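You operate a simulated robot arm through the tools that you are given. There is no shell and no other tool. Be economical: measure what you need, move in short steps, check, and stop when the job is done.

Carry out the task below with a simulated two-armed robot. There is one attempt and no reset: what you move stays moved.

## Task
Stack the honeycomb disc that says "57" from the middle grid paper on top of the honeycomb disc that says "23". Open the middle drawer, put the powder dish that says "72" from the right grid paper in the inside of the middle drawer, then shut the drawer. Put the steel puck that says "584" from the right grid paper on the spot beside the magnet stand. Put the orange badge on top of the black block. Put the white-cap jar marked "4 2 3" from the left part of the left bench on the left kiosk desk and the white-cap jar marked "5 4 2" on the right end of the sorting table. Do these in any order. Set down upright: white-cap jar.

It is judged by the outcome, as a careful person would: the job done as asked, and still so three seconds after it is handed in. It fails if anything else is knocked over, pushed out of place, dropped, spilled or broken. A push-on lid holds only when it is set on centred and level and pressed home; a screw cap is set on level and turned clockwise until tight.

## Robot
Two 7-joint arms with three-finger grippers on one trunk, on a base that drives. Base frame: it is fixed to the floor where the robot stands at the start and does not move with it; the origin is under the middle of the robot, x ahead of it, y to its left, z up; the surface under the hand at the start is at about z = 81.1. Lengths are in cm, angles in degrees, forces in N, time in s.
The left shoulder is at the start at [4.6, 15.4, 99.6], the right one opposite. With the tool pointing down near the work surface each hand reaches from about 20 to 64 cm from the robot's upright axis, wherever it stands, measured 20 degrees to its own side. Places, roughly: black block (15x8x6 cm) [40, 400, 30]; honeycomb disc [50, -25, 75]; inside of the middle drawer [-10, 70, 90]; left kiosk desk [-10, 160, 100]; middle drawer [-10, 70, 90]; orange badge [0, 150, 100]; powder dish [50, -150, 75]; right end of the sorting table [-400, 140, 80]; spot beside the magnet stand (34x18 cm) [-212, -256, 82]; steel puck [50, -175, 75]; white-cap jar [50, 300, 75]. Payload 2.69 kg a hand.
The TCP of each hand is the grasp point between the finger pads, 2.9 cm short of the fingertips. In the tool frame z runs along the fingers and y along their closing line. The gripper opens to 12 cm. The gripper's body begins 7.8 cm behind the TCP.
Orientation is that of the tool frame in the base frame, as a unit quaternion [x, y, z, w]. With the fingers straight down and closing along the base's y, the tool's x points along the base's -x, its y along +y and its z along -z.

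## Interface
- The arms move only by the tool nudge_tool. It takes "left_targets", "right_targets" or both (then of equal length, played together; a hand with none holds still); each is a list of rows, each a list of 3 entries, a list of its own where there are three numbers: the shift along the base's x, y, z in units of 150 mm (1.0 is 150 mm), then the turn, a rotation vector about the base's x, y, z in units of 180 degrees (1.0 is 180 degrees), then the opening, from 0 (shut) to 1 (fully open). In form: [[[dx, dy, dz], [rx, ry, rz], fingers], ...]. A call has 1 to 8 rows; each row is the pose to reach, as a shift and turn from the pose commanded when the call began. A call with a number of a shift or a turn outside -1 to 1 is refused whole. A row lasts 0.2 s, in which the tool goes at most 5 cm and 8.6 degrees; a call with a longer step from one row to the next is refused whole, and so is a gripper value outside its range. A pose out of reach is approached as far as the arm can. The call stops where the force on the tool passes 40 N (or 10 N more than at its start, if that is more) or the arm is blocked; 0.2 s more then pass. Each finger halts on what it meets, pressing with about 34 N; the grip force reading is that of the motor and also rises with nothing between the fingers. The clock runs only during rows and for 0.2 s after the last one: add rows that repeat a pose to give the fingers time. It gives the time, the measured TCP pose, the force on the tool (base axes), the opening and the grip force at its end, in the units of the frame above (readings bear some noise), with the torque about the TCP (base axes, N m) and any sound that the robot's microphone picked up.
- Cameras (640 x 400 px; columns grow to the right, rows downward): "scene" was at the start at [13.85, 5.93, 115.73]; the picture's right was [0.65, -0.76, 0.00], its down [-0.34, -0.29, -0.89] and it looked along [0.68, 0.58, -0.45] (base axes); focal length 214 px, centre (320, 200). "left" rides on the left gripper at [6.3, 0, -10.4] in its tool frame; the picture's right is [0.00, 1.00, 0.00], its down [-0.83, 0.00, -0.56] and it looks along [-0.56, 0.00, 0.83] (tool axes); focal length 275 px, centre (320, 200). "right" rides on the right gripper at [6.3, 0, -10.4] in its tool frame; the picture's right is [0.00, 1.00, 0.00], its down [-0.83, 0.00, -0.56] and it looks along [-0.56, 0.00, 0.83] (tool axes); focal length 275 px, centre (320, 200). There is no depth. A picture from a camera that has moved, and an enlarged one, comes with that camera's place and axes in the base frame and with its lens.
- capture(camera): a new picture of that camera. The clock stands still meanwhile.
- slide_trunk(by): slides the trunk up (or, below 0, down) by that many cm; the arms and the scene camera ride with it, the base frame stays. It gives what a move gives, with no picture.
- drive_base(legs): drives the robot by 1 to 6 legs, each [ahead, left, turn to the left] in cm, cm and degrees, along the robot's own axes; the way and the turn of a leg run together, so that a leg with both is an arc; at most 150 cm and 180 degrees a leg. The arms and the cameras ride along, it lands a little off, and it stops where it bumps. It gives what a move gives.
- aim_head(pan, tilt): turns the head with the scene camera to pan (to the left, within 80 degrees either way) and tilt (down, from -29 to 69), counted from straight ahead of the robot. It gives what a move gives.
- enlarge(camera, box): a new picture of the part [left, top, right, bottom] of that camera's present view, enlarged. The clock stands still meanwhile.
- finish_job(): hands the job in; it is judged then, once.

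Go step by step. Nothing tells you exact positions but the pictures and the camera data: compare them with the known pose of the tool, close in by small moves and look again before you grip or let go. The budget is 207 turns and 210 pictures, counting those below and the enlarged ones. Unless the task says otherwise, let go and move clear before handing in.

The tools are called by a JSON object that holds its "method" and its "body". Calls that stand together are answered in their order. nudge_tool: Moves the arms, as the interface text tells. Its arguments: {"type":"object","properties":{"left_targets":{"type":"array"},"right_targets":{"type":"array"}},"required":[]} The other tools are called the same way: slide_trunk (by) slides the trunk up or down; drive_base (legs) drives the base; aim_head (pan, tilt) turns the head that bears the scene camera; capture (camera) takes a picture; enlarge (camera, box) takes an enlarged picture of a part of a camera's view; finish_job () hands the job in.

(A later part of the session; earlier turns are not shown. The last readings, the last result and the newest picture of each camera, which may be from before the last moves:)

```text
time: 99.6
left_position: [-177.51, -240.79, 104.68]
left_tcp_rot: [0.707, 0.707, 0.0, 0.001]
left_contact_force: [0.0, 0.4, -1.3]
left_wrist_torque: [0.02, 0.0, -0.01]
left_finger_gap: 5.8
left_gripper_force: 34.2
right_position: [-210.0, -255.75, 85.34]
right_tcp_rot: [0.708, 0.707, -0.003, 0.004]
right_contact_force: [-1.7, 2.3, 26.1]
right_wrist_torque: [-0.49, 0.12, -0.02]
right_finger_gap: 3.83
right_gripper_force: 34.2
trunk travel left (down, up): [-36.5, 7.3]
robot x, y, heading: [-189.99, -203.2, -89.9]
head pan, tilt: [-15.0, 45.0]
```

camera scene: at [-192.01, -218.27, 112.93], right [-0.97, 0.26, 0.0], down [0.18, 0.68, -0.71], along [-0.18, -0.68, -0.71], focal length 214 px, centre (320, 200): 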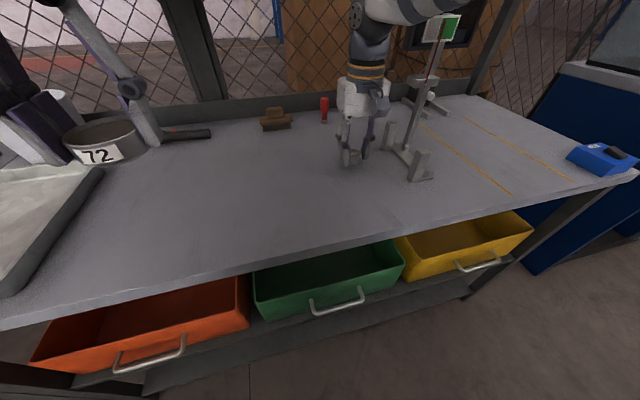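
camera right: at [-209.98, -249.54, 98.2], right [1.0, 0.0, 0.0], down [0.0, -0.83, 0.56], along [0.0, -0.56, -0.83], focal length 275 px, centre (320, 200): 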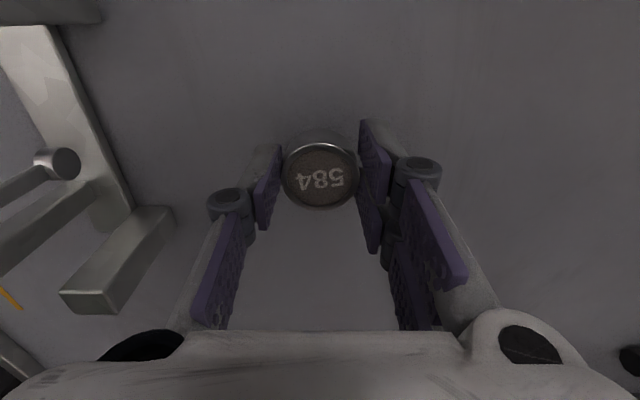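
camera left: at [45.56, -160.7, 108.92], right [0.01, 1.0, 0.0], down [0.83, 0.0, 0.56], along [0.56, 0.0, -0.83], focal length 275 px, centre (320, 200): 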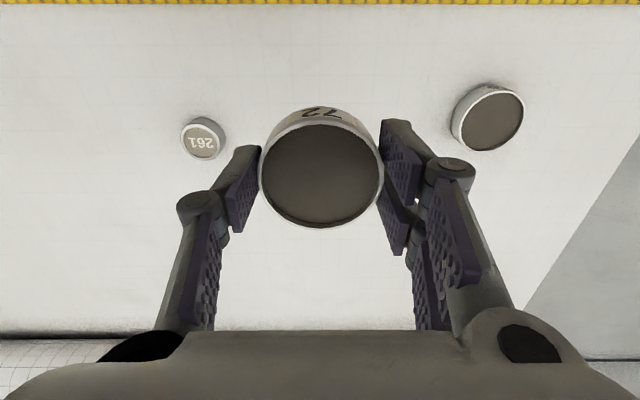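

Contact. Easing the pressure, then releasing and lifting away.

{"method": "nudge_tool", "body": {"right_targets": [[[0, 0, 0.018], [0, 0, 0], 0], [[0, 0, 0.018], [0, 0, 0], 0.4], [[0, 0, 0.02], [0, 0, 0], 0.5], [[0, 0, 0.02], [0, 0, 0], 0.55], [[0, 0, 0.2], [0, 0, 0], 0.55], [[0, 0.1, 0.45], [0, 0, 0], 0.55], [[0.1, 0.35, 0.6], [0, 0, 0], 0.55], [[0.2, 0.6, 0.7], [0, 0, 0], 0.55]]}}

{"method": "capture", "body": {"camera": "scene"}}

{"method": "capture", "body": {"camera": "left"}}

```text
time: 101.4
left_position: [-177.62, -240.86, 104.51]
left_tcp_rot: [0.706, 0.708, -0.001, 0.001]
left_contact_force: [-1.5, 0.6, -0.3]
left_wrist_torque: [0.02, 0.01, 0.02]
left_finger_gap: 5.82
left_gripper_force: 33.9
right_position: [-207.0, -246.63, 95.84]
right_tcp_rot: [0.707, 0.707, -0.003, 0.001]
right_contact_force: [0.0, 0.1, 0.2]
right_wrist_torque: [-0.02, 0.04, 0.0]
right_finger_gap: 6.6
right_gripper_force: 0.1
trunk travel left (down, up): [-36.5, 7.3]
robot x, y, heading: [-189.62, -203.09, -90.0]
head pan, tilt: [-15.0, 45.0]
```

```text
148 pictures are left
camera scene: at [-191.98, -218.22, 112.94], right [-0.97, 0.26, 0.0], down [0.18, 0.68, -0.71], along [-0.18, -0.68, -0.71], focal length 214 px, centre (320, 200)
```

scene: 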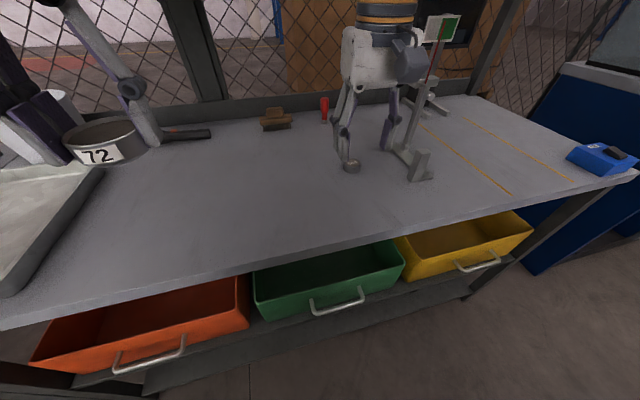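

```text
147 pictures are left
camera left: at [-177.54, -234.58, 114.94], right [1.0, 0.0, 0.0], down [0.0, -0.83, 0.56], along [0.0, -0.56, -0.83], focal length 275 px, centre (320, 200)
```

left: 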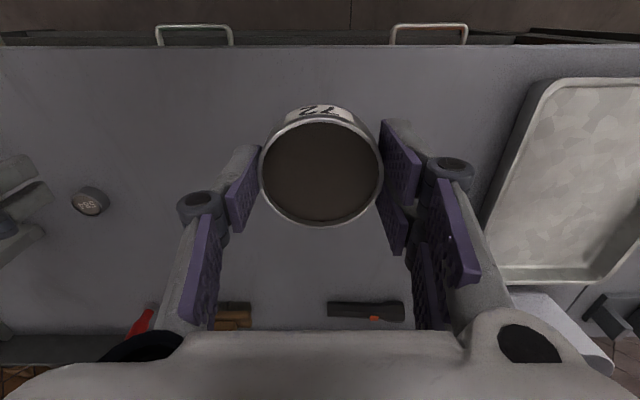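

Puck placed. Retracting the right hand, then driving back along the aisle with the dish.

{"method": "nudge_tool", "body": {"right_targets": [[[0, 0.1, 0.25], [0, 0, 0], 0.55], [[0, 0.3, 0.45], [0, 0, 0], 0.55], [[0, 0.45, 0.65], [0, 0, 0], 0.55]]}}

{"method": "drive_base", "body": {"legs": [[-30, 0, 0], [0, 0, 90], [145, 5, 0]]}}

{"method": "aim_head", "body": {"pan": 30, "tilt": 20}}

{"method": "capture", "body": {"camera": "scene"}}

```text
time: 102.2
left_position: [-177.62, -240.88, 104.44]
left_tcp_rot: [0.706, 0.708, -0.002, 0.001]
left_contact_force: [0.5, 0.9, -0.8]
left_wrist_torque: [0.04, -0.02, -0.02]
left_finger_gap: 5.79
left_gripper_force: 34.1
right_position: [-207.1, -239.73, 105.48]
right_tcp_rot: [0.708, 0.706, 0.0, 0.0]
right_contact_force: [0.1, 0.5, 0.6]
right_wrist_torque: [-0.01, -0.02, -0.01]
right_finger_gap: 6.61
right_gripper_force: 0.0
trunk travel left (down, up): [-36.5, 7.3]
robot x, y, heading: [-190.01, -203.32, -90.1]
head pan, tilt: [-15.0, 45.0]
```

```text
time: 114.7
left_position: [-10.36, -159.64, 104.41]
left_tcp_rot: [0.012, 1.0, 0.0, 0.001]
left_contact_force: [-0.3, -1.1, -1.6]
left_wrist_torque: [-0.03, 0.01, 0.05]
left_finger_gap: 5.81
left_gripper_force: 34.5
right_position: [-12.1, -188.82, 105.42]
right_tcp_rot: [0.013, 1.0, 0.0, 0.001]
right_contact_force: [0.2, -1.2, -1.0]
right_wrist_torque: [0.0, 0.03, 0.0]
right_finger_gap: 6.59
right_gripper_force: 0.0
trunk travel left (down, up): [-36.5, 7.3]
robot x, y, heading: [-48.1, -170.73, -1.2]
head pan, tilt: [-15.0, 45.0]
```

```text
time: 115.8
left_position: [-10.29, -159.58, 104.38]
left_tcp_rot: [0.012, 1.0, 0.0, 0.001]
left_contact_force: [-0.4, 0.3, -0.5]
left_wrist_torque: [-0.01, 0.03, -0.02]
left_finger_gap: 5.81
left_gripper_force: 33.8
right_position: [-12.11, -188.78, 105.41]
right_tcp_rot: [0.014, 1.0, 0.0, 0.002]
right_contact_force: [-0.6, -0.4, 1.1]
right_wrist_torque: [0.02, 0.02, 0.0]
right_finger_gap: 6.64
right_gripper_force: 0.1
trunk travel left (down, up): [-36.5, 7.3]
robot x, y, heading: [-48.16, -170.3, -1.7]
head pan, tilt: [30.0, 20.0]
```

```text
146 pictures are left
camera scene: at [-33.11, -166.54, 116.8], right [0.48, -0.88, 0.0], down [-0.3, -0.16, -0.94], along [0.83, 0.45, -0.34], focal length 214 px, centre (320, 200)
```

scene: 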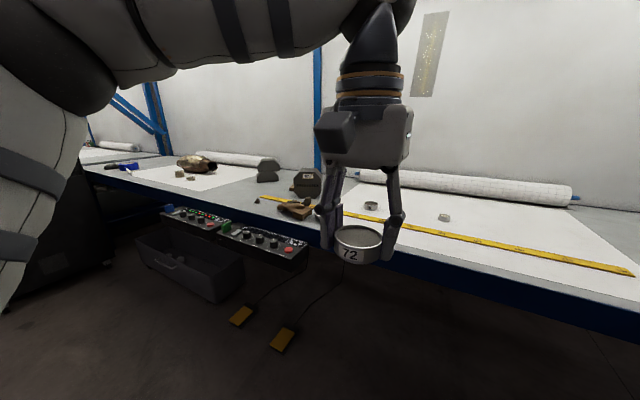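

Turning to face +y and driving toward the middle kiosk.

{"method": "drive_base", "body": {"legs": [[0, 0, 91.5], [140, 0, 0]]}}

{"method": "aim_head", "body": {"pan": -15, "tilt": 25}}

{"method": "capture", "body": {"camera": "scene"}}

```text
time: 126.7
left_position: [-61.44, 6.94, 104.44]
left_tcp_rot: [0.709, -0.706, 0.0, -0.001]
left_contact_force: [-0.4, 0.6, -0.8]
left_wrist_torque: [-0.01, 0.01, -0.01]
left_finger_gap: 5.8
left_gripper_force: 33.8
right_position: [-32.08, 6.09, 105.44]
right_tcp_rot: [0.708, -0.706, -0.001, -0.001]
right_contact_force: [-1.1, 0.3, -0.1]
right_wrist_torque: [-0.01, 0.02, -0.03]
right_finger_gap: 6.59
right_gripper_force: 0.0
trunk travel left (down, up): [-36.5, 7.3]
robot x, y, heading: [-49.16, -30.15, 90.0]
head pan, tilt: [30.0, 20.0]
```

```text
time: 127.8
left_position: [-61.46, 6.96, 104.46]
left_tcp_rot: [0.71, -0.704, 0.0, -0.001]
left_contact_force: [-0.8, 0.1, -0.3]
left_wrist_torque: [0.0, -0.03, -0.01]
left_finger_gap: 5.82
left_gripper_force: 33.7
right_position: [-32.17, 6.16, 105.41]
right_tcp_rot: [0.709, -0.706, 0.0, -0.001]
right_contact_force: [0.3, -0.2, 0.0]
right_wrist_torque: [0.03, 0.0, 0.02]
right_finger_gap: 6.6
right_gripper_force: 0.1
trunk travel left (down, up): [-36.5, 7.3]
robot x, y, heading: [-49.22, -30.26, 90.2]
head pan, tilt: [-15.0, 25.0]
```

```text
145 pictures are left
camera scene: at [-46.86, -14.65, 115.99], right [0.97, -0.25, 0.0], down [-0.11, -0.41, -0.91], along [0.23, 0.88, -0.42], focal length 214 px, centre (320, 200)
```

scene: 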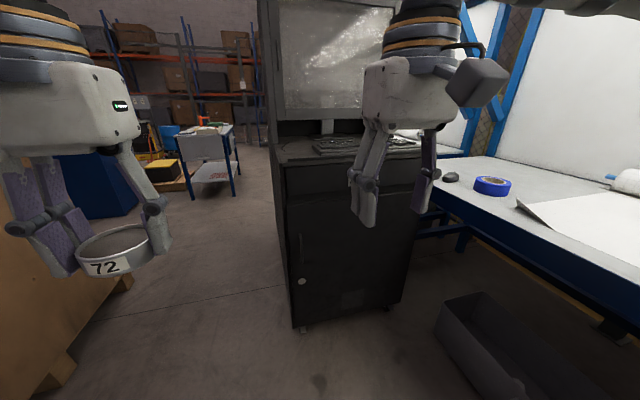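

The middle kiosk is just ahead; the handle is hidden behind my right hand. I'll sidestep right to face it and look.

{"method": "drive_base", "body": {"legs": [[0, -24, 0]]}}

{"method": "aim_head", "body": {"pan": 0, "tilt": 28}}

{"method": "capture", "body": {"camera": "scene"}}

{"method": "enlarge", "body": {"camera": "scene", "box": [220, 120, 420, 245]}}

```text
time: 130.2
left_position: [-37.59, 7.21, 104.35]
left_tcp_rot: [0.711, -0.703, -0.001, 0.0]
left_contact_force: [0.1, 1.3, -1.1]
left_wrist_torque: [0.02, -0.01, 0.02]
left_finger_gap: 5.82
left_gripper_force: 34.8
right_position: [-8.21, 6.24, 105.53]
right_tcp_rot: [0.709, -0.705, 0.0, 0.0]
right_contact_force: [0.3, 0.0, 0.4]
right_wrist_torque: [0.04, 0.05, -0.01]
right_finger_gap: 6.62
right_gripper_force: 0.1
trunk travel left (down, up): [-36.5, 7.3]
robot x, y, heading: [-25.18, -30.16, 90.2]
head pan, tilt: [-15.0, 25.0]
```

```text
time: 131.0
left_position: [-37.66, 7.04, 104.43]
left_tcp_rot: [0.711, -0.703, 0.0, -0.001]
left_contact_force: [-0.5, -0.6, -1.1]
left_wrist_torque: [-0.02, 0.01, -0.02]
left_finger_gap: 5.81
left_gripper_force: 33.9
right_position: [-8.19, 6.42, 105.45]
right_tcp_rot: [0.71, -0.705, 0.0, -0.001]
right_contact_force: [0.2, -0.7, -0.1]
right_wrist_torque: [0.02, 0.01, 0.01]
right_finger_gap: 6.62
right_gripper_force: 0.0
trunk travel left (down, up): [-36.5, 7.3]
robot x, y, heading: [-25.05, -30.66, 90.6]
head pan, tilt: [0.0, 28.0]
```

```text
144 pictures are left
camera scene: at [-25.23, -14.29, 115.51], right [1.0, 0.01, 0.0], down [0.0, -0.47, -0.88], along [-0.01, 0.88, -0.47], focal length 214 px, centre (320, 200)
```

scene: 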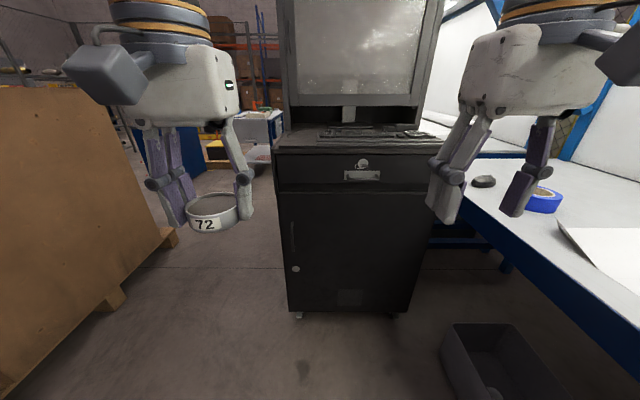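

```text
3.20 times, centred on (320, 182) of scene
camera zoom: at [-25.23, -14.29, 115.51], right [1.0, 0.01, 0.0], down [0.0, -0.47, -0.88], along [-0.01, 0.88, -0.47], focal length 686 px, centre (320, 256)
```

zoom: 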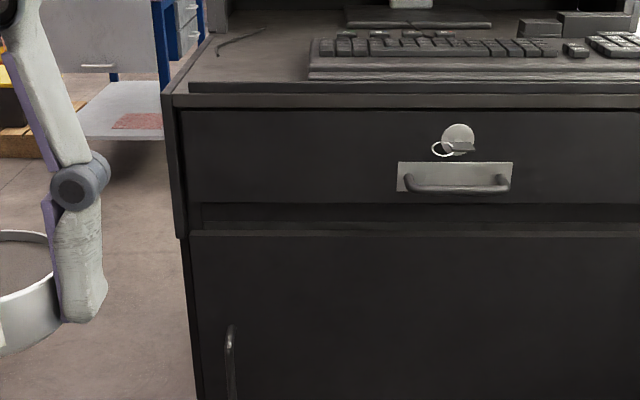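

The handle bar is at about (-11.6,52,88.7), with a key above it. I'll turn the right hand horizontal with vertical closing to grip the bar; first part of the turn while extending forward.

{"method": "nudge_tool", "body": {"right_targets": [[[0, 0.1, 0], [0.0274, 0.0274, -0.0274], 0.35], [[0, 0.2, 0], [0.0548, 0.0548, -0.0548], 0.35], [[0, 0.3, 0], [0.0822, 0.0822, -0.0822], 0.35], [[0, 0.4, -0.05], [0.1096, 0.1096, -0.1096], 0.35], [[0, 0.5, -0.1], [0.137, 0.137, -0.137], 0.35], [[0, 0.6, -0.2], [0.1644, 0.1644, -0.1644], 0.35], [[0, 0.7, -0.3], [0.1918, 0.1918, -0.1918], 0.35], [[0, 0.8, -0.4], [0.2192, 0.2192, -0.2192], 0.35]]}}

{"method": "capture", "body": {"camera": "scene"}}

```text
time: 132.8
left_position: [-37.52, 7.2, 104.47]
left_tcp_rot: [0.711, -0.704, 0.0, -0.001]
left_contact_force: [0.2, -0.7, -0.6]
left_wrist_torque: [0.01, 0.04, 0.01]
left_finger_gap: 5.81
left_gripper_force: 33.5
right_position: [-8.25, 18.39, 99.43]
right_tcp_rot: [-0.358, 0.812, 0.46, 0.003]
right_contact_force: [-0.6, 0.2, 0.4]
right_wrist_torque: [-0.02, -0.04, 0.01]
right_finger_gap: 4.22
right_gripper_force: 0.0
trunk travel left (down, up): [-36.5, 7.3]
robot x, y, heading: [-25.43, -29.92, 90.6]
head pan, tilt: [0.0, 28.0]
```

```text
142 pictures are left
camera scene: at [-25.23, -14.28, 115.51], right [1.0, 0.01, 0.0], down [0.0, -0.47, -0.88], along [-0.01, 0.88, -0.47], focal length 214 px, centre (320, 200)
```

scene: 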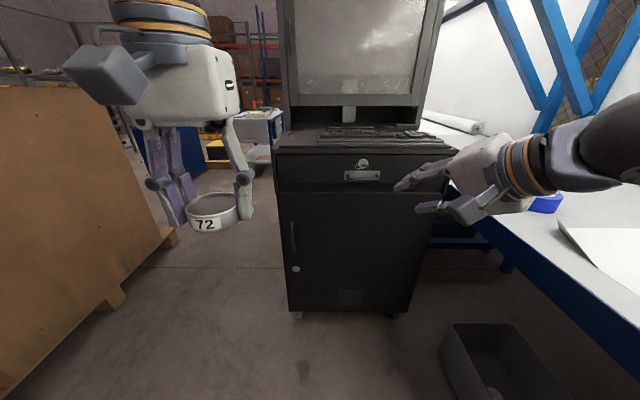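

Working fine. Completing the turn and lowering to handle height.

{"method": "nudge_tool", "body": {"right_targets": [[[0, 0.1, -0.1], [0.0237, 0.0237, -0.0237], 0.35], [[0, 0.25, -0.2], [0.0474, 0.0474, -0.0474], 0.35], [[0, 0.4, -0.3], [0.0711, 0.0711, -0.0711], 0.35], [[0, 0.55, -0.4], [0.0948, 0.0948, -0.0948], 0.35], [[0, 0.7, -0.5], [0.1185, 0.1185, -0.1185], 0.35], [[0, 0.85, -0.6], [0.1422, 0.1422, -0.1422], 0.35], [[0, 0.95, -0.71], [0.1658, 0.1658, -0.1658], 0.35]]}}

{"method": "capture", "body": {"camera": "scene"}}

{"method": "capture", "body": {"camera": "right"}}

```text
time: 134.4
left_position: [-37.56, 7.09, 104.41]
left_tcp_rot: [0.711, -0.703, 0.0, -0.001]
left_contact_force: [-1.1, -0.3, -0.3]
left_wrist_torque: [0.03, -0.01, -0.02]
left_finger_gap: 5.81
left_gripper_force: 33.5
right_position: [-6.77, 33.79, 102.07]
right_tcp_rot: [-0.014, 0.745, 0.667, 0.001]
right_contact_force: [0.1, 0.3, -0.1]
right_wrist_torque: [0.03, -0.02, 0.02]
right_finger_gap: 4.21
right_gripper_force: 0.1
right hand out of reach, approached as far as the arm can: row 4, 5, 6, 7
trunk travel left (down, up): [-36.5, 7.3]
robot x, y, heading: [-24.9, -30.47, 90.5]
head pan, tilt: [0.0, 28.0]
```

```text
141 pictures are left
camera scene: at [-25.24, -14.27, 115.51], right [1.0, 0.01, 0.0], down [0.0, -0.47, -0.88], along [-0.01, 0.88, -0.47], focal length 214 px, centre (320, 200)
```

scene: 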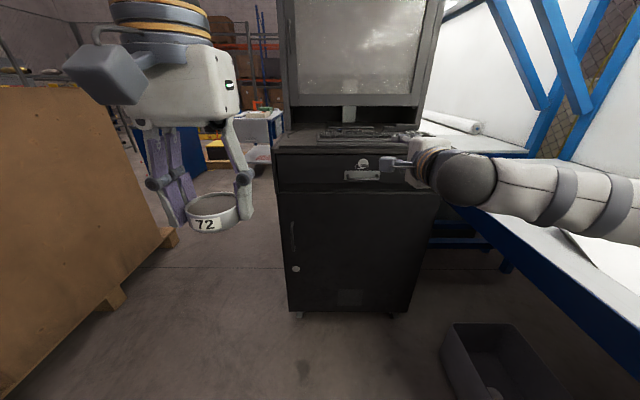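

```text
140 pictures are left
camera right: at [-12.89, 23.34, 103.15], right [-0.03, 0.11, 0.99], down [0.84, -0.54, 0.08], along [0.54, 0.84, -0.08], focal length 275 px, centre (320, 200)
```

right: 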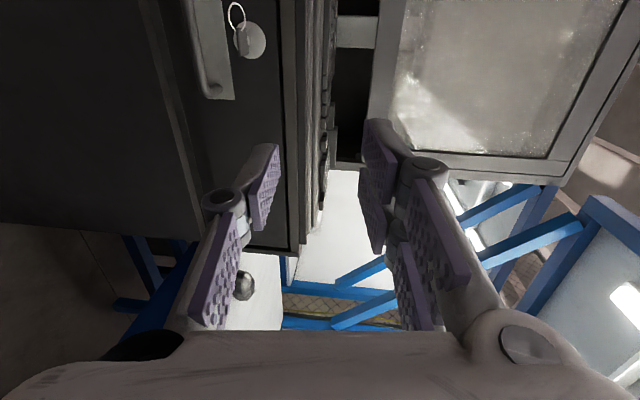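

Orientation is close; height is limited by the wrist, so I'll relax the command upward and slide the trunk down instead.

{"method": "nudge_tool", "body": {"right_targets": [[[0, 0, 0.3], [0, 0, 0], 0.35], [[0, 0, 0.6], [0, 0, 0], 0.35], [[0, 0, 0.9], [0, 0, 0], 0.35], [[0, 0, 0.95], [0, 0, 0], 0.35]]}}

{"method": "slide_trunk", "body": {"by": -14}}

{"method": "capture", "body": {"camera": "right"}}

{"method": "capture", "body": {"camera": "scene"}}

```text
time: 135.4
left_position: [-37.6, 7.15, 104.29]
left_tcp_rot: [0.711, -0.703, -0.001, -0.001]
left_contact_force: [-0.5, 0.2, -0.6]
left_wrist_torque: [-0.01, -0.02, -0.01]
left_finger_gap: 5.78
left_gripper_force: 34.0
right_position: [-6.69, 33.83, 116.23]
right_tcp_rot: [-0.015, 0.745, 0.667, 0.001]
right_contact_force: [0.7, 0.1, 0.9]
right_wrist_torque: [0.03, 0.01, 0.0]
right_finger_gap: 4.19
right_gripper_force: 0.0
trunk travel left (down, up): [-36.5, 7.3]
robot x, y, heading: [-24.89, -30.3, 90.3]
head pan, tilt: [0.0, 28.0]
```

```text
time: 137.1
left_position: [-37.43, 7.18, 90.51]
left_tcp_rot: [0.711, -0.704, -0.001, 0.0]
left_contact_force: [0.1, -0.4, -0.5]
left_wrist_torque: [0.0, 0.0, 0.04]
left_finger_gap: 5.79
left_gripper_force: 33.3
right_position: [-6.88, 33.71, 102.2]
right_tcp_rot: [-0.015, 0.745, 0.667, 0.001]
right_contact_force: [-0.6, -0.7, 0.1]
right_wrist_torque: [0.03, 0.0, 0.01]
right_finger_gap: 4.22
right_gripper_force: 0.1
trunk travel left (down, up): [-22.5, 21.3]
robot x, y, heading: [-24.99, -30.3, 90.6]
head pan, tilt: [0.0, 28.0]
```

```text
139 pictures are left
camera right: at [-12.99, 23.26, 103.15], right [-0.03, 0.11, 0.99], down [0.84, -0.54, 0.08], along [0.54, 0.84, -0.08], focal length 275 px, centre (320, 200)
```

right: 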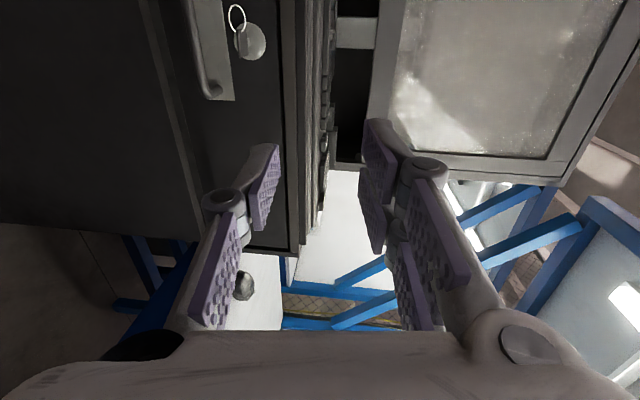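

```text
138 pictures are left
camera scene: at [-25.27, -10.14, 100.94], right [1.0, 0.01, 0.0], down [0.0, -0.47, -0.88], along [-0.01, 0.88, -0.47], focal length 214 px, centre (320, 200)
```

scene: 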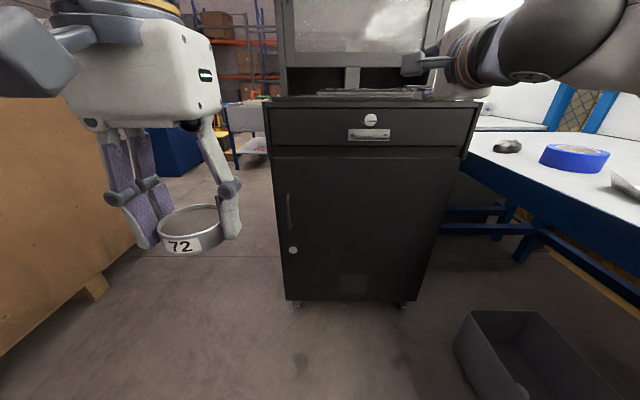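

Good direction. Sliding the trunk down further to bring the hand to handle height, and levelling the hand.

{"method": "slide_trunk", "body": {"by": -13.7}}

{"method": "nudge_tool", "body": {"right_targets": [[[-0.05, 0.1, 0], [0.035, 0, 0], 0.35], [[-0.1, 0.25, 0], [0.035, 0, 0], 0.35], [[-0.1, 0.4, 0], [0.035, 0, 0], 0.35], [[-0.1, 0.5, 0], [0.035, 0, 0], 0.35], [[-0.1, 0.5, 0], [0.035, 0, 0], 0.35]]}}

{"method": "capture", "body": {"camera": "right"}}

{"method": "capture", "body": {"camera": "scene"}}

```text
time: 138.7
left_position: [-37.49, 7.19, 76.83]
left_tcp_rot: [0.711, -0.703, -0.001, -0.001]
left_contact_force: [1.2, -0.2, -1.4]
left_wrist_torque: [0.02, -0.01, -0.02]
left_finger_gap: 5.84
left_gripper_force: 33.5
right_position: [-6.74, 33.81, 88.39]
right_tcp_rot: [-0.015, 0.745, 0.667, 0.002]
right_contact_force: [0.0, -0.3, 0.6]
right_wrist_torque: [-0.01, -0.03, 0.02]
right_finger_gap: 4.17
right_gripper_force: 0.0
trunk travel left (down, up): [-8.8, 35.0]
robot x, y, heading: [-25.35, -30.33, 90.5]
head pan, tilt: [0.0, 28.0]
```

```text
time: 139.9
left_position: [-37.61, 7.09, 76.68]
left_tcp_rot: [0.711, -0.703, -0.001, -0.002]
left_contact_force: [0.5, -0.7, -0.6]
left_wrist_torque: [0.0, -0.01, 0.0]
left_finger_gap: 5.82
left_gripper_force: 34.0
right_position: [-8.34, 41.47, 88.44]
right_tcp_rot: [-0.015, 0.707, 0.707, 0.002]
right_contact_force: [0.4, -0.3, 0.0]
right_wrist_torque: [0.01, 0.01, 0.02]
right_finger_gap: 4.2
right_gripper_force: 0.1
trunk travel left (down, up): [-8.8, 35.0]
robot x, y, heading: [-25.07, -30.64, 90.6]
head pan, tilt: [0.0, 28.0]
```

```text
137 pictures are left
camera right: at [-14.41, 30.92, 88.31], right [-0.03, 0.0, 1.0], down [0.84, -0.54, 0.02], along [0.54, 0.84, 0.02], focal length 275 px, centre (320, 200)
```

right: 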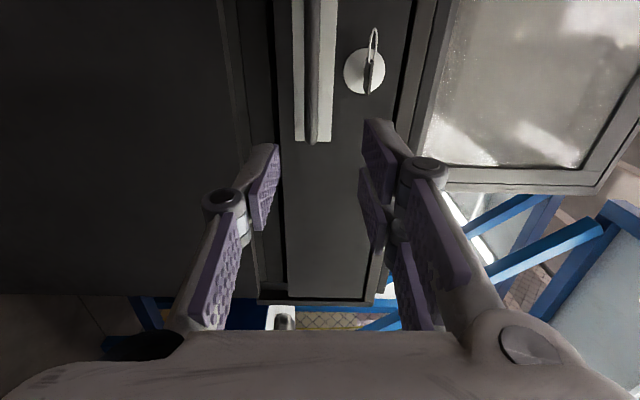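

```text
136 pictures are left
camera scene: at [-25.31, -5.25, 85.58], right [1.0, 0.01, 0.0], down [0.0, -0.47, -0.88], along [-0.01, 0.88, -0.47], focal length 214 px, centre (320, 200)
```

scene: 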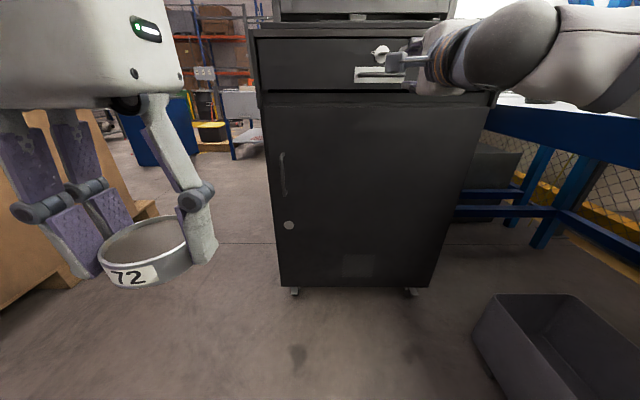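

Bar sits at z≈88.1 with right end x≈-6.4; the key is left of my finger line. Advancing.

{"method": "nudge_tool", "body": {"right_targets": [[[-0.02, 0.2, -0.02], [0, 0, 0], 0.35], [[-0.02, 0.4, -0.02], [0, 0, 0], 0.35], [[-0.02, 0.53, -0.02], [0, 0, 0], 0.35], [[-0.02, 0.53, -0.02], [0, 0, 0], 0.35]]}}

{"method": "capture", "body": {"camera": "right"}}

{"method": "enlarge", "body": {"camera": "scene", "box": [320, 20, 480, 120]}}

```text
time: 140.9
left_position: [-37.58, 7.03, 76.77]
left_tcp_rot: [0.711, -0.703, -0.001, -0.001]
left_contact_force: [-0.7, 0.2, -0.7]
left_wrist_torque: [-0.02, 0.02, 0.0]
left_finger_gap: 5.8
left_gripper_force: 33.9
right_position: [-8.58, 49.25, 87.92]
right_tcp_rot: [-0.014, 0.707, 0.707, 0.002]
right_contact_force: [-1.1, 0.5, 0.3]
right_wrist_torque: [0.03, 0.02, -0.01]
right_finger_gap: 4.21
right_gripper_force: 0.0
trunk travel left (down, up): [-8.8, 35.0]
robot x, y, heading: [-24.94, -30.56, 90.6]
head pan, tilt: [0.0, 28.0]
```

```text
135 pictures are left
camera right: at [-14.75, 38.71, 87.82], right [-0.03, 0.0, 1.0], down [0.84, -0.54, 0.02], along [0.54, 0.84, 0.02], focal length 275 px, centre (320, 200)
```

right: 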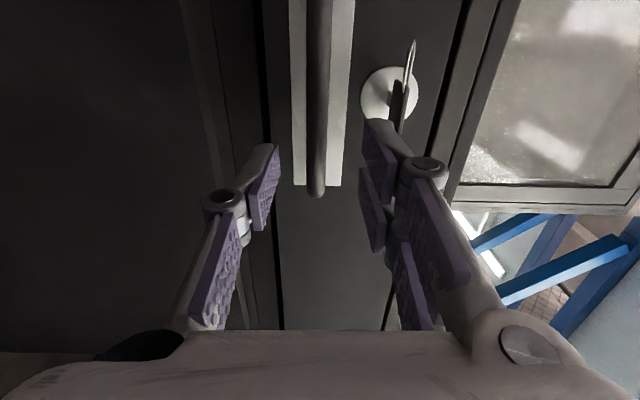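

```text
4.00 times, centred on (400, 70) of scene
camera zoom: at [-25.31, -5.25, 85.58], right [1.0, 0.01, 0.0], down [0.0, -0.47, -0.88], along [-0.01, 0.88, -0.47], focal length 858 px, centre (0, 720)
```

zoom: 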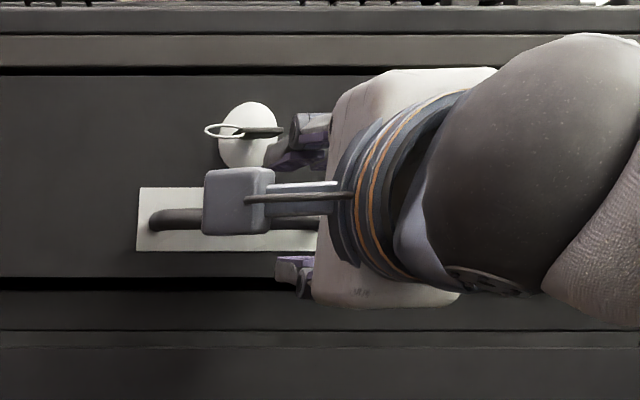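

The key sits near my upper finger, so I'll narrow the opening and shift right slightly before advancing.

{"method": "nudge_tool", "body": {"right_targets": [[[0.045, 0, 0.01], [0, 0, 0], 0.21], [[0.045, 0, 0.01], [0, 0, 0], 0.21], [[0.045, 0.1, 0.01], [0, 0, 0], 0.21], [[0.045, 0.15, 0.01], [0, 0, 0], 0.21], [[0.045, 0.15, 0.01], [0, 0, 0], 0.21]]}}

{"method": "capture", "body": {"camera": "right"}}

```text
time: 142.1
left_position: [-37.53, 7.14, 76.75]
left_tcp_rot: [0.711, -0.703, -0.001, -0.001]
left_contact_force: [-0.5, -0.5, -1.8]
left_wrist_torque: [0.02, -0.01, 0.0]
left_finger_gap: 5.8
left_gripper_force: 33.7
right_position: [-7.91, 51.49, 88.13]
right_tcp_rot: [-0.014, 0.707, 0.707, 0.002]
right_contact_force: [0.1, 0.1, 0.5]
right_wrist_torque: [0.01, -0.04, -0.03]
right_finger_gap: 2.53
right_gripper_force: 0.1
trunk travel left (down, up): [-8.8, 35.0]
robot x, y, heading: [-24.79, -30.02, 90.6]
head pan, tilt: [0.0, 28.0]
```

```text
133 pictures are left
camera right: at [-14.11, 40.95, 88.04], right [-0.03, 0.0, 1.0], down [0.84, -0.54, 0.02], along [0.54, 0.84, 0.01], focal length 275 px, centre (320, 200)
```

right: 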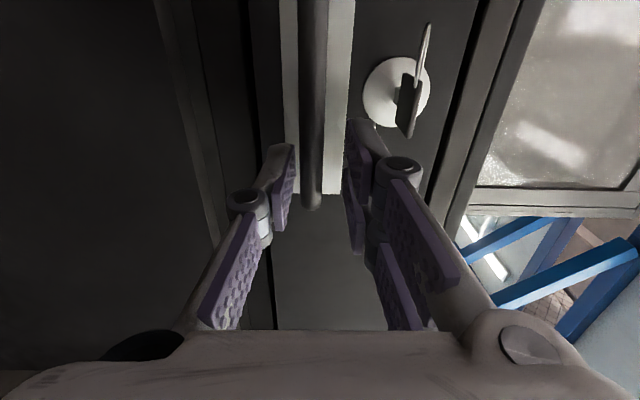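

Fingers straddle the bar. Advancing a touch more and closing.

{"method": "nudge_tool", "body": {"right_targets": [[[0, 0.03, 0], [0, 0, 0], 0.21], [[0, 0.05, 0], [0, 0, 0], 0.21], [[0, 0.05, 0], [0, 0, 0], 0], [[0, 0.05, 0], [0, 0, 0], 0], [[0, 0.05, 0], [0, 0, 0], 0]]}}

{"method": "capture", "body": {"camera": "right"}}

```text
time: 143.3
left_position: [-37.47, 7.24, 76.6]
left_tcp_rot: [0.711, -0.703, -0.001, -0.001]
left_contact_force: [0.8, -0.2, -0.6]
left_wrist_torque: [-0.04, 0.0, 0.01]
left_finger_gap: 5.79
left_gripper_force: 34.1
right_position: [-7.98, 52.23, 87.84]
right_tcp_rot: [-0.014, 0.709, 0.705, 0.002]
right_contact_force: [-1.6, -21.3, -30.3]
right_wrist_torque: [-0.01, 0.78, -0.44]
right_finger_gap: 0.99
right_gripper_force: 37.7
trunk travel left (down, up): [-8.8, 35.0]
robot x, y, heading: [-25.42, -30.31, 90.5]
head pan, tilt: [0.0, 28.0]
```

```text
132 pictures are left
camera right: at [-14.09, 41.79, 87.72], right [-0.03, 0.01, 1.0], down [0.84, -0.54, 0.03], along [0.54, 0.84, 0.01], focal length 275 px, centre (320, 200)
```

right: 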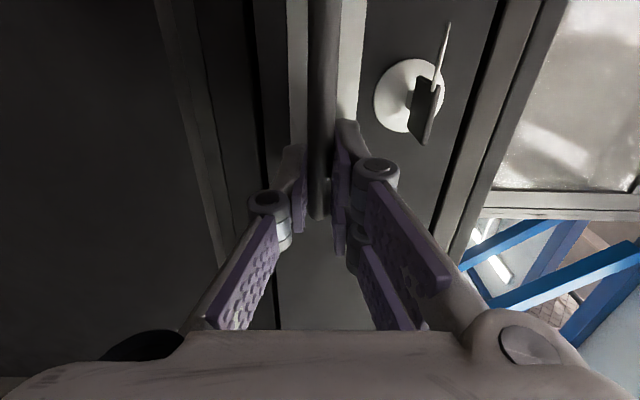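

The bar is gripped (gap 0.99). Easing the preload then pulling 3 cm as a test.

{"method": "nudge_tool", "body": {"right_targets": [[[0, -0.03, -0.015], [0, 0, 0], 0], [[0, -0.06, -0.015], [0, 0, 0], 0], [[0, -0.12, -0.015], [0, 0, 0], 0], [[0, -0.2, -0.015], [0, 0, 0], 0], [[0, -0.28, -0.015], [0, 0, 0], 0]]}}

{"method": "capture", "body": {"camera": "right"}}

```text
time: 144.5
left_position: [-37.44, 7.26, 76.64]
left_tcp_rot: [0.711, -0.703, 0.0, 0.0]
left_contact_force: [0.4, 0.1, -0.1]
left_wrist_torque: [0.0, 0.0, 0.02]
left_finger_gap: 5.79
left_gripper_force: 33.9
right_position: [-7.95, 48.19, 87.82]
right_tcp_rot: [-0.014, 0.708, 0.706, 0.002]
right_contact_force: [-0.7, 0.5, -18.4]
right_wrist_torque: [-0.01, 0.82, 0.7]
right_finger_gap: 1.0
right_gripper_force: 37.5
trunk travel left (down, up): [-8.8, 35.0]
robot x, y, heading: [-25.12, -30.5, 90.5]
head pan, tilt: [0.0, 28.0]
```

```text
131 pictures are left
camera right: at [-14.09, 37.66, 87.67], right [-0.03, 0.0, 1.0], down [0.84, -0.54, 0.02], along [0.54, 0.84, 0.01], focal length 275 px, centre (320, 200)
```

right: 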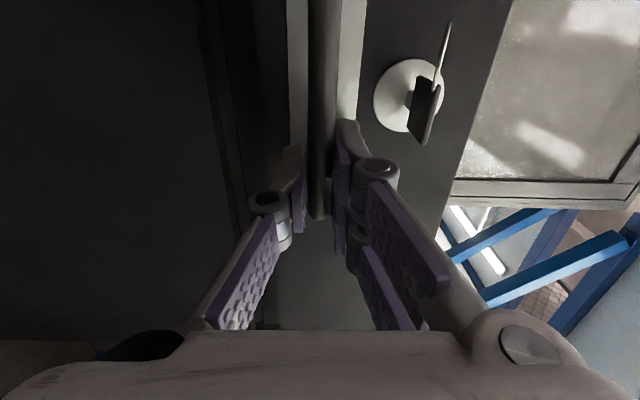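

The drawer slides. I'll ease height slightly and drive back 20 cm to pull it open.

{"method": "nudge_tool", "body": {"right_targets": [[[0, 0, -0.012], [0, 0, 0], 0]]}}

{"method": "drive_base", "body": {"legs": [[-20, 0, 0]]}}

{"method": "capture", "body": {"camera": "scene"}}

{"method": "capture", "body": {"camera": "right"}}

```text
time: 144.9
left_position: [-37.55, 7.28, 76.76]
left_tcp_rot: [0.711, -0.704, 0.0, 0.0]
left_contact_force: [0.3, 0.2, -0.7]
left_wrist_torque: [0.0, 0.01, 0.03]
left_finger_gap: 5.79
left_gripper_force: 33.8
right_position: [-7.87, 48.2, 87.75]
right_tcp_rot: [-0.014, 0.706, 0.708, 0.002]
right_contact_force: [-0.2, 2.5, -12.2]
right_wrist_torque: [0.02, 0.96, 0.35]
right_finger_gap: 1.01
right_gripper_force: 37.0
trunk travel left (down, up): [-8.8, 35.0]
robot x, y, heading: [-24.7, -30.28, 90.5]
head pan, tilt: [0.0, 28.0]
```

```text
time: 146.5
left_position: [-37.45, -12.72, 76.73]
left_tcp_rot: [0.711, -0.703, 0.0, 0.0]
left_contact_force: [-0.1, -0.2, 0.1]
left_wrist_torque: [0.06, 0.02, -0.01]
left_finger_gap: 5.8
left_gripper_force: 34.3
right_position: [-7.83, 28.39, 87.95]
right_tcp_rot: [-0.014, 0.707, 0.707, 0.002]
right_contact_force: [-0.9, 1.0, -4.9]
right_wrist_torque: [0.0, 1.05, -0.04]
right_finger_gap: 1.01
right_gripper_force: 37.0
trunk travel left (down, up): [-8.8, 35.0]
robot x, y, heading: [-24.86, -50.06, 90.6]
head pan, tilt: [0.0, 28.0]
```

```text
130 pictures are left
camera scene: at [-25.17, -25.05, 85.57], right [1.0, 0.01, 0.0], down [0.0, -0.47, -0.88], along [-0.01, 0.88, -0.47], focal length 214 px, centre (320, 200)
```

scene: 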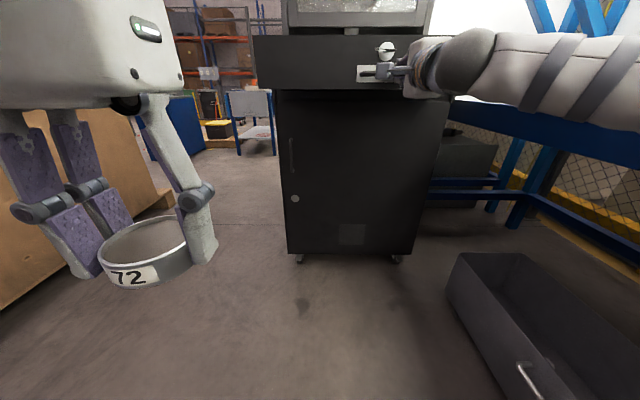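

```text
129 pictures are left
camera right: at [-14.06, 17.75, 87.64], right [-0.03, 0.0, 1.0], down [0.84, -0.54, 0.02], along [0.54, 0.84, 0.01], focal length 275 px, centre (320, 200)
```

right: 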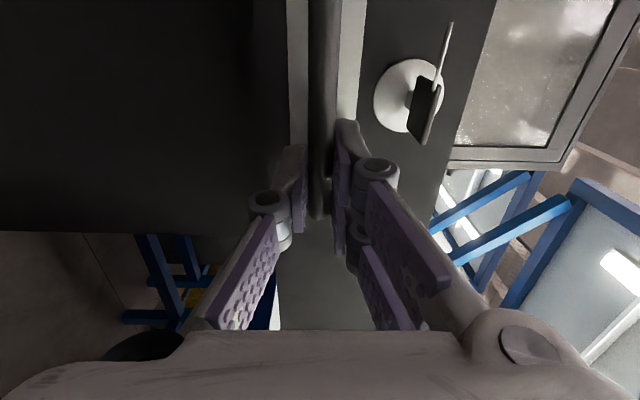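

The drawer is open about 24 cm. Releasing the handle, backing the hand off, and raising the trunk.

{"method": "nudge_tool", "body": {"right_targets": [[[0, 0, 0], [0, 0, 0], 0.2], [[0, 0, 0], [0, 0, 0], 0.2], [[0, -0.15, 0], [0, 0, 0], 0.2], [[0, -0.4, 0], [0, 0, 0], 0.2], [[0, -0.7, 0], [0, 0, 0], 0.2]]}}

{"method": "slide_trunk", "body": {"by": 28}}

{"method": "nudge_tool", "body": {"right_targets": [[[0, -0.1, 0], [-0.0274, -0.0274, 0.0274], 0.2], [[0, -0.2, 0], [-0.0548, -0.0548, 0.0548], 0.2], [[0, -0.3, 0], [-0.0822, -0.0822, 0.0822], 0.2], [[0, -0.4, 0], [-0.1096, -0.1096, 0.1096], 0.2], [[0, -0.4, 0], [-0.137, -0.137, 0.137], 0.2], [[0, -0.4, 0], [-0.1644, -0.1644, 0.1644], 0.2], [[0, -0.4, 0], [-0.1918, -0.1918, 0.1918], 0.2], [[0, -0.4, 0], [-0.2192, -0.2192, 0.2192], 0.2]]}}

{"method": "capture", "body": {"camera": "scene"}}

```text
time: 147.7
left_position: [-37.34, -12.72, 76.74]
left_tcp_rot: [0.711, -0.703, -0.001, 0.0]
left_contact_force: [-0.8, 0.6, -1.4]
left_wrist_torque: [0.03, 0.0, -0.01]
left_finger_gap: 5.82
left_gripper_force: 34.0
right_position: [-7.89, 17.84, 87.86]
right_tcp_rot: [-0.014, 0.707, 0.707, 0.001]
right_contact_force: [0.5, 0.2, -0.1]
right_wrist_torque: [0.05, -0.03, -0.01]
right_finger_gap: 2.4
right_gripper_force: 0.1
trunk travel left (down, up): [-8.8, 35.0]
robot x, y, heading: [-24.95, -49.91, 90.4]
head pan, tilt: [0.0, 28.0]
```

```text
time: 150.6
left_position: [-37.34, -12.59, 104.78]
left_tcp_rot: [0.711, -0.703, 0.0, 0.0]
left_contact_force: [0.2, 0.8, -0.9]
left_wrist_torque: [0.0, 0.0, 0.02]
left_finger_gap: 5.81
left_gripper_force: 34.0
right_position: [-7.96, 17.9, 115.73]
right_tcp_rot: [-0.015, 0.708, 0.707, 0.001]
right_contact_force: [-0.2, -0.5, 0.6]
right_wrist_torque: [0.03, 0.03, 0.02]
right_finger_gap: 2.42
right_gripper_force: 0.0
trunk travel left (down, up): [-36.8, 7.0]
robot x, y, heading: [-24.56, -50.24, 90.7]
head pan, tilt: [0.0, 28.0]
```

```text
time: 152.3
left_position: [-37.5, -12.65, 104.74]
left_tcp_rot: [0.711, -0.703, 0.0, -0.001]
left_contact_force: [0.8, -0.1, -0.3]
left_wrist_torque: [-0.01, -0.03, 0.01]
left_finger_gap: 5.81
left_gripper_force: 34.2
right_position: [-8.19, 11.78, 115.9]
right_tcp_rot: [-0.474, 0.808, 0.351, -0.004]
right_contact_force: [0.0, 0.0, 0.5]
right_wrist_torque: [0.0, 0.02, -0.03]
right_finger_gap: 2.38
right_gripper_force: 0.1
trunk travel left (down, up): [-36.8, 7.0]
robot x, y, heading: [-24.84, -50.35, 90.5]
head pan, tilt: [0.0, 28.0]
```

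```text
128 pictures are left
camera scene: at [-25.15, -34.25, 115.86], right [1.0, 0.01, 0.0], down [0.01, -0.47, -0.88], along [-0.01, 0.88, -0.47], focal length 214 px, centre (320, 200)
```

scene: 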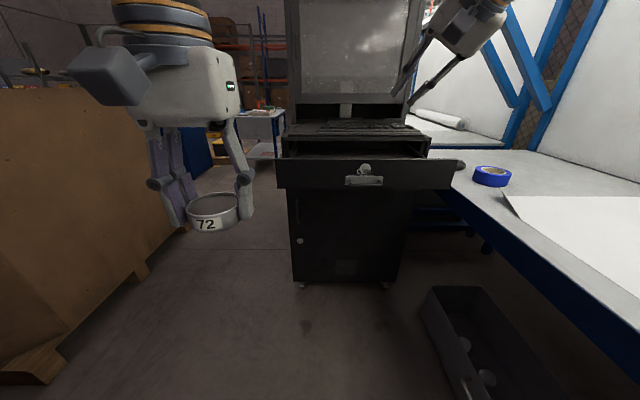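

Finishing the turn back to fingers-down and retracting the right hand.

{"method": "nudge_tool", "body": {"right_targets": [[[0, -0.12, -0.05], [-0.0237, -0.0237, 0.0237], 0.3], [[0, -0.24, -0.1], [-0.0474, -0.0474, 0.0474], 0.3], [[0, -0.36, -0.15], [-0.0711, -0.0711, 0.0711], 0.3], [[0, -0.48, -0.2], [-0.0948, -0.0948, 0.0948], 0.3], [[0, -0.6, -0.3], [-0.1185, -0.1185, 0.1185], 0.3], [[0.05, -0.8, -0.4], [-0.1422, -0.1422, 0.1422], 0.3], [[0.1, -1, -0.5], [-0.1658, -0.1658, 0.1658], 0.3]]}}

{"method": "drive_base", "body": {"legs": [[25, 0, 0]]}}

{"method": "aim_head", "body": {"pan": 0, "tilt": 45}}

{"method": "capture", "body": {"camera": "scene"}}

```text
time: 153.9
left_position: [-37.37, -12.63, 104.76]
left_tcp_rot: [0.711, -0.703, -0.001, 0.0]
left_contact_force: [-0.5, -0.7, -1.0]
left_wrist_torque: [0.01, 0.02, 0.01]
left_finger_gap: 5.79
left_gripper_force: 33.8
right_position: [-6.22, -3.3, 108.43]
right_tcp_rot: [0.716, -0.698, 0.007, 0.007]
right_contact_force: [-0.9, -0.4, -0.8]
right_wrist_torque: [-0.02, -0.01, 0.01]
right_finger_gap: 3.61
right_gripper_force: 0.0
trunk travel left (down, up): [-36.8, 7.0]
robot x, y, heading: [-25.13, -50.17, 90.6]
head pan, tilt: [0.0, 28.0]
```

```text
time: 155.8
left_position: [-37.88, 12.57, 104.73]
left_tcp_rot: [0.712, -0.702, 0.0, 0.0]
left_contact_force: [-0.6, 0.7, -1.6]
left_wrist_torque: [0.0, 0.02, -0.01]
left_finger_gap: 5.8
left_gripper_force: 34.6
right_position: [-6.93, 22.21, 108.22]
right_tcp_rot: [0.717, -0.697, 0.008, 0.007]
right_contact_force: [0.0, 0.6, 0.2]
right_wrist_torque: [0.0, -0.03, -0.03]
right_finger_gap: 3.59
right_gripper_force: 0.1
trunk travel left (down, up): [-36.8, 7.0]
robot x, y, heading: [-25.36, -25.0, 90.6]
head pan, tilt: [0.0, 28.0]
```

```text
time: 156.6
left_position: [-37.89, 12.5, 104.6]
left_tcp_rot: [0.713, -0.701, 0.0, 0.0]
left_contact_force: [0.4, -0.4, -1.2]
left_wrist_torque: [0.0, 0.01, 0.01]
left_finger_gap: 5.81
left_gripper_force: 34.0
right_position: [-6.81, 22.16, 108.33]
right_tcp_rot: [0.717, -0.697, 0.008, 0.007]
right_contact_force: [1.0, 0.4, 0.1]
right_wrist_torque: [0.01, -0.03, 0.0]
right_finger_gap: 3.6
right_gripper_force: 0.0
trunk travel left (down, up): [-36.8, 7.0]
robot x, y, heading: [-25.07, -24.28, 90.7]
head pan, tilt: [0.0, 45.0]
```

```text
127 pictures are left
camera scene: at [-25.44, -10.01, 113.3], right [1.0, 0.01, 0.0], down [0.01, -0.71, -0.71], along [-0.01, 0.71, -0.71], focal length 214 px, centre (320, 200)
```

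scene: 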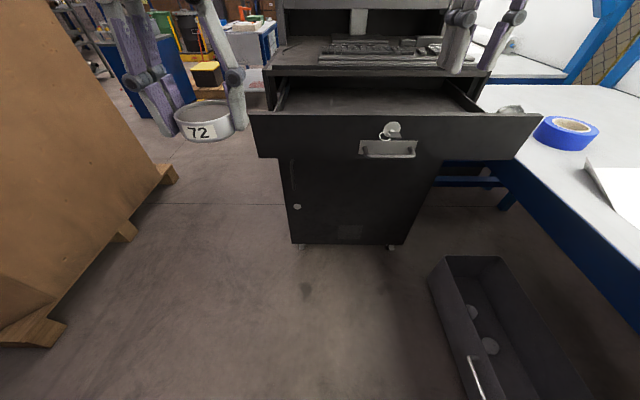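

The drawer interior (x≈-34…8, y≈31…54) is visible. I'll pull the right hand back, drive forward 16 cm and view from the left wrist camera.

{"method": "nudge_tool", "body": {"right_targets": [[[0.1, -0.3, 0], [0, 0, 0], 0.3], [[0.2, -0.6, 0.05], [0, 0, 0], 0.3], [[0.2, -0.8, 0.1], [0, 0, 0], 0.3]]}}

{"method": "drive_base", "body": {"legs": [[17, 0, -0.5]]}}

{"method": "capture", "body": {"camera": "left"}}

{"method": "capture", "body": {"camera": "scene"}}

```text
time: 157.4
left_position: [-37.81, 12.53, 104.79]
left_tcp_rot: [0.713, -0.702, -0.001, 0.0]
left_contact_force: [0.6, -0.1, -0.7]
left_wrist_torque: [-0.02, -0.01, 0.0]
left_finger_gap: 5.78
left_gripper_force: 34.0
right_position: [-3.8, 10.08, 109.89]
right_tcp_rot: [0.716, -0.698, 0.007, 0.006]
right_contact_force: [-0.5, -0.1, -0.1]
right_wrist_torque: [-0.02, 0.03, 0.02]
right_finger_gap: 3.62
right_gripper_force: 0.0
trunk travel left (down, up): [-36.8, 7.0]
robot x, y, heading: [-25.2, -25.17, 91.0]
head pan, tilt: [0.0, 45.0]
```

```text
time: 158.9
left_position: [-37.74, 29.69, 104.68]
left_tcp_rot: [0.71, -0.704, 0.0, 0.0]
left_contact_force: [0.9, 0.6, -0.6]
left_wrist_torque: [-0.01, 0.0, -0.02]
left_finger_gap: 5.8
left_gripper_force: 34.8
right_position: [-3.76, 27.04, 109.78]
right_tcp_rot: [0.714, -0.7, 0.008, 0.007]
right_contact_force: [0.0, -0.4, -0.9]
right_wrist_torque: [-0.02, 0.01, -0.01]
right_finger_gap: 3.62
right_gripper_force: 0.0
trunk travel left (down, up): [-36.8, 7.0]
robot x, y, heading: [-25.38, -8.02, 90.5]
head pan, tilt: [0.0, 45.0]
```

```text
126 pictures are left
camera left: at [-37.72, 23.32, 115.21], right [-1.0, 0.0, 0.0], down [0.0, 0.83, 0.56], along [0.0, 0.56, -0.83], focal length 275 px, centre (320, 200)
```

left: 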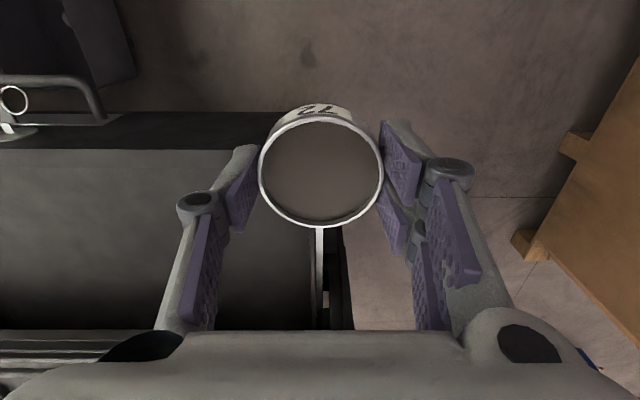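

```text
125 pictures are left
camera scene: at [-25.52, 7.05, 113.28], right [1.0, 0.01, 0.0], down [0.01, -0.71, -0.71], along [-0.01, 0.71, -0.71], focal length 214 px, centre (320, 200)
```

scene: 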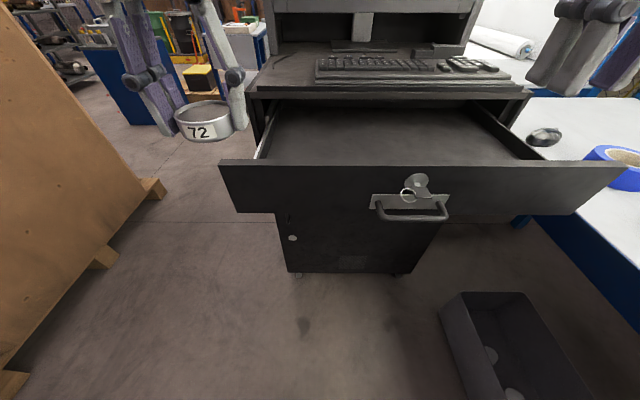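

Moving the dish over the drawer interior at about (-24,41).

{"method": "nudge_tool", "body": {"left_targets": [[[0.22, 0.19, 0], [0, 0, 0], 0], [[0.44, 0.38, 0], [0, 0, 0], 0], [[0.66, 0.57, 0], [0, 0, 0], 0], [[0.88, 0.75, 0], [0, 0, 0], 0], [[0.9, 0.78, -0.15], [0, 0, 0], 0], [[0.9, 0.78, -0.3], [0, 0, 0], 0], [[0.9, 0.78, -0.3], [0, 0, 0], 0]]}}

{"method": "capture", "body": {"camera": "left"}}

{"method": "capture", "body": {"camera": "scene"}}

```text
time: 160.5
left_position: [-24.2, 41.38, 100.26]
left_tcp_rot: [0.71, -0.704, -0.001, -0.001]
left_contact_force: [-0.3, 0.2, -0.8]
left_wrist_torque: [0.01, 0.0, 0.0]
left_finger_gap: 5.82
left_gripper_force: 33.9
left hand out of reach, approached as far as the arm can: row 4
right_position: [-3.76, 26.85, 109.78]
right_tcp_rot: [0.714, -0.7, 0.007, 0.007]
right_contact_force: [0.3, -0.6, 0.5]
right_wrist_torque: [-0.01, 0.01, 0.04]
right_finger_gap: 3.6
right_gripper_force: 0.1
trunk travel left (down, up): [-36.8, 7.0]
robot x, y, heading: [-25.3, -7.66, 90.4]
head pan, tilt: [0.0, 45.0]
```

```text
124 pictures are left
camera left: at [-24.17, 34.89, 110.83], right [-1.0, 0.0, 0.0], down [0.0, 0.83, 0.56], along [0.0, 0.56, -0.83], focal length 275 px, centre (320, 200)
```

left: 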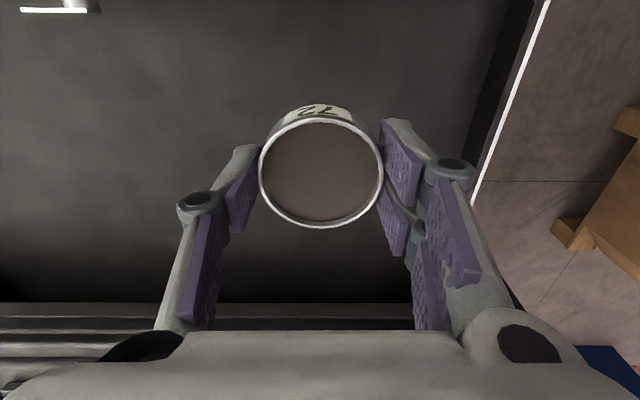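

```text
123 pictures are left
camera scene: at [-25.52, 6.97, 113.3], right [1.0, 0.01, 0.0], down [0.01, -0.71, -0.71], along [-0.01, 0.71, -0.71], focal length 214 px, centre (320, 200)
```

scene: 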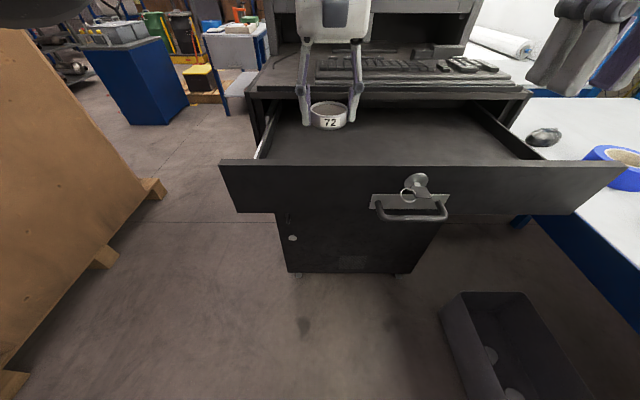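

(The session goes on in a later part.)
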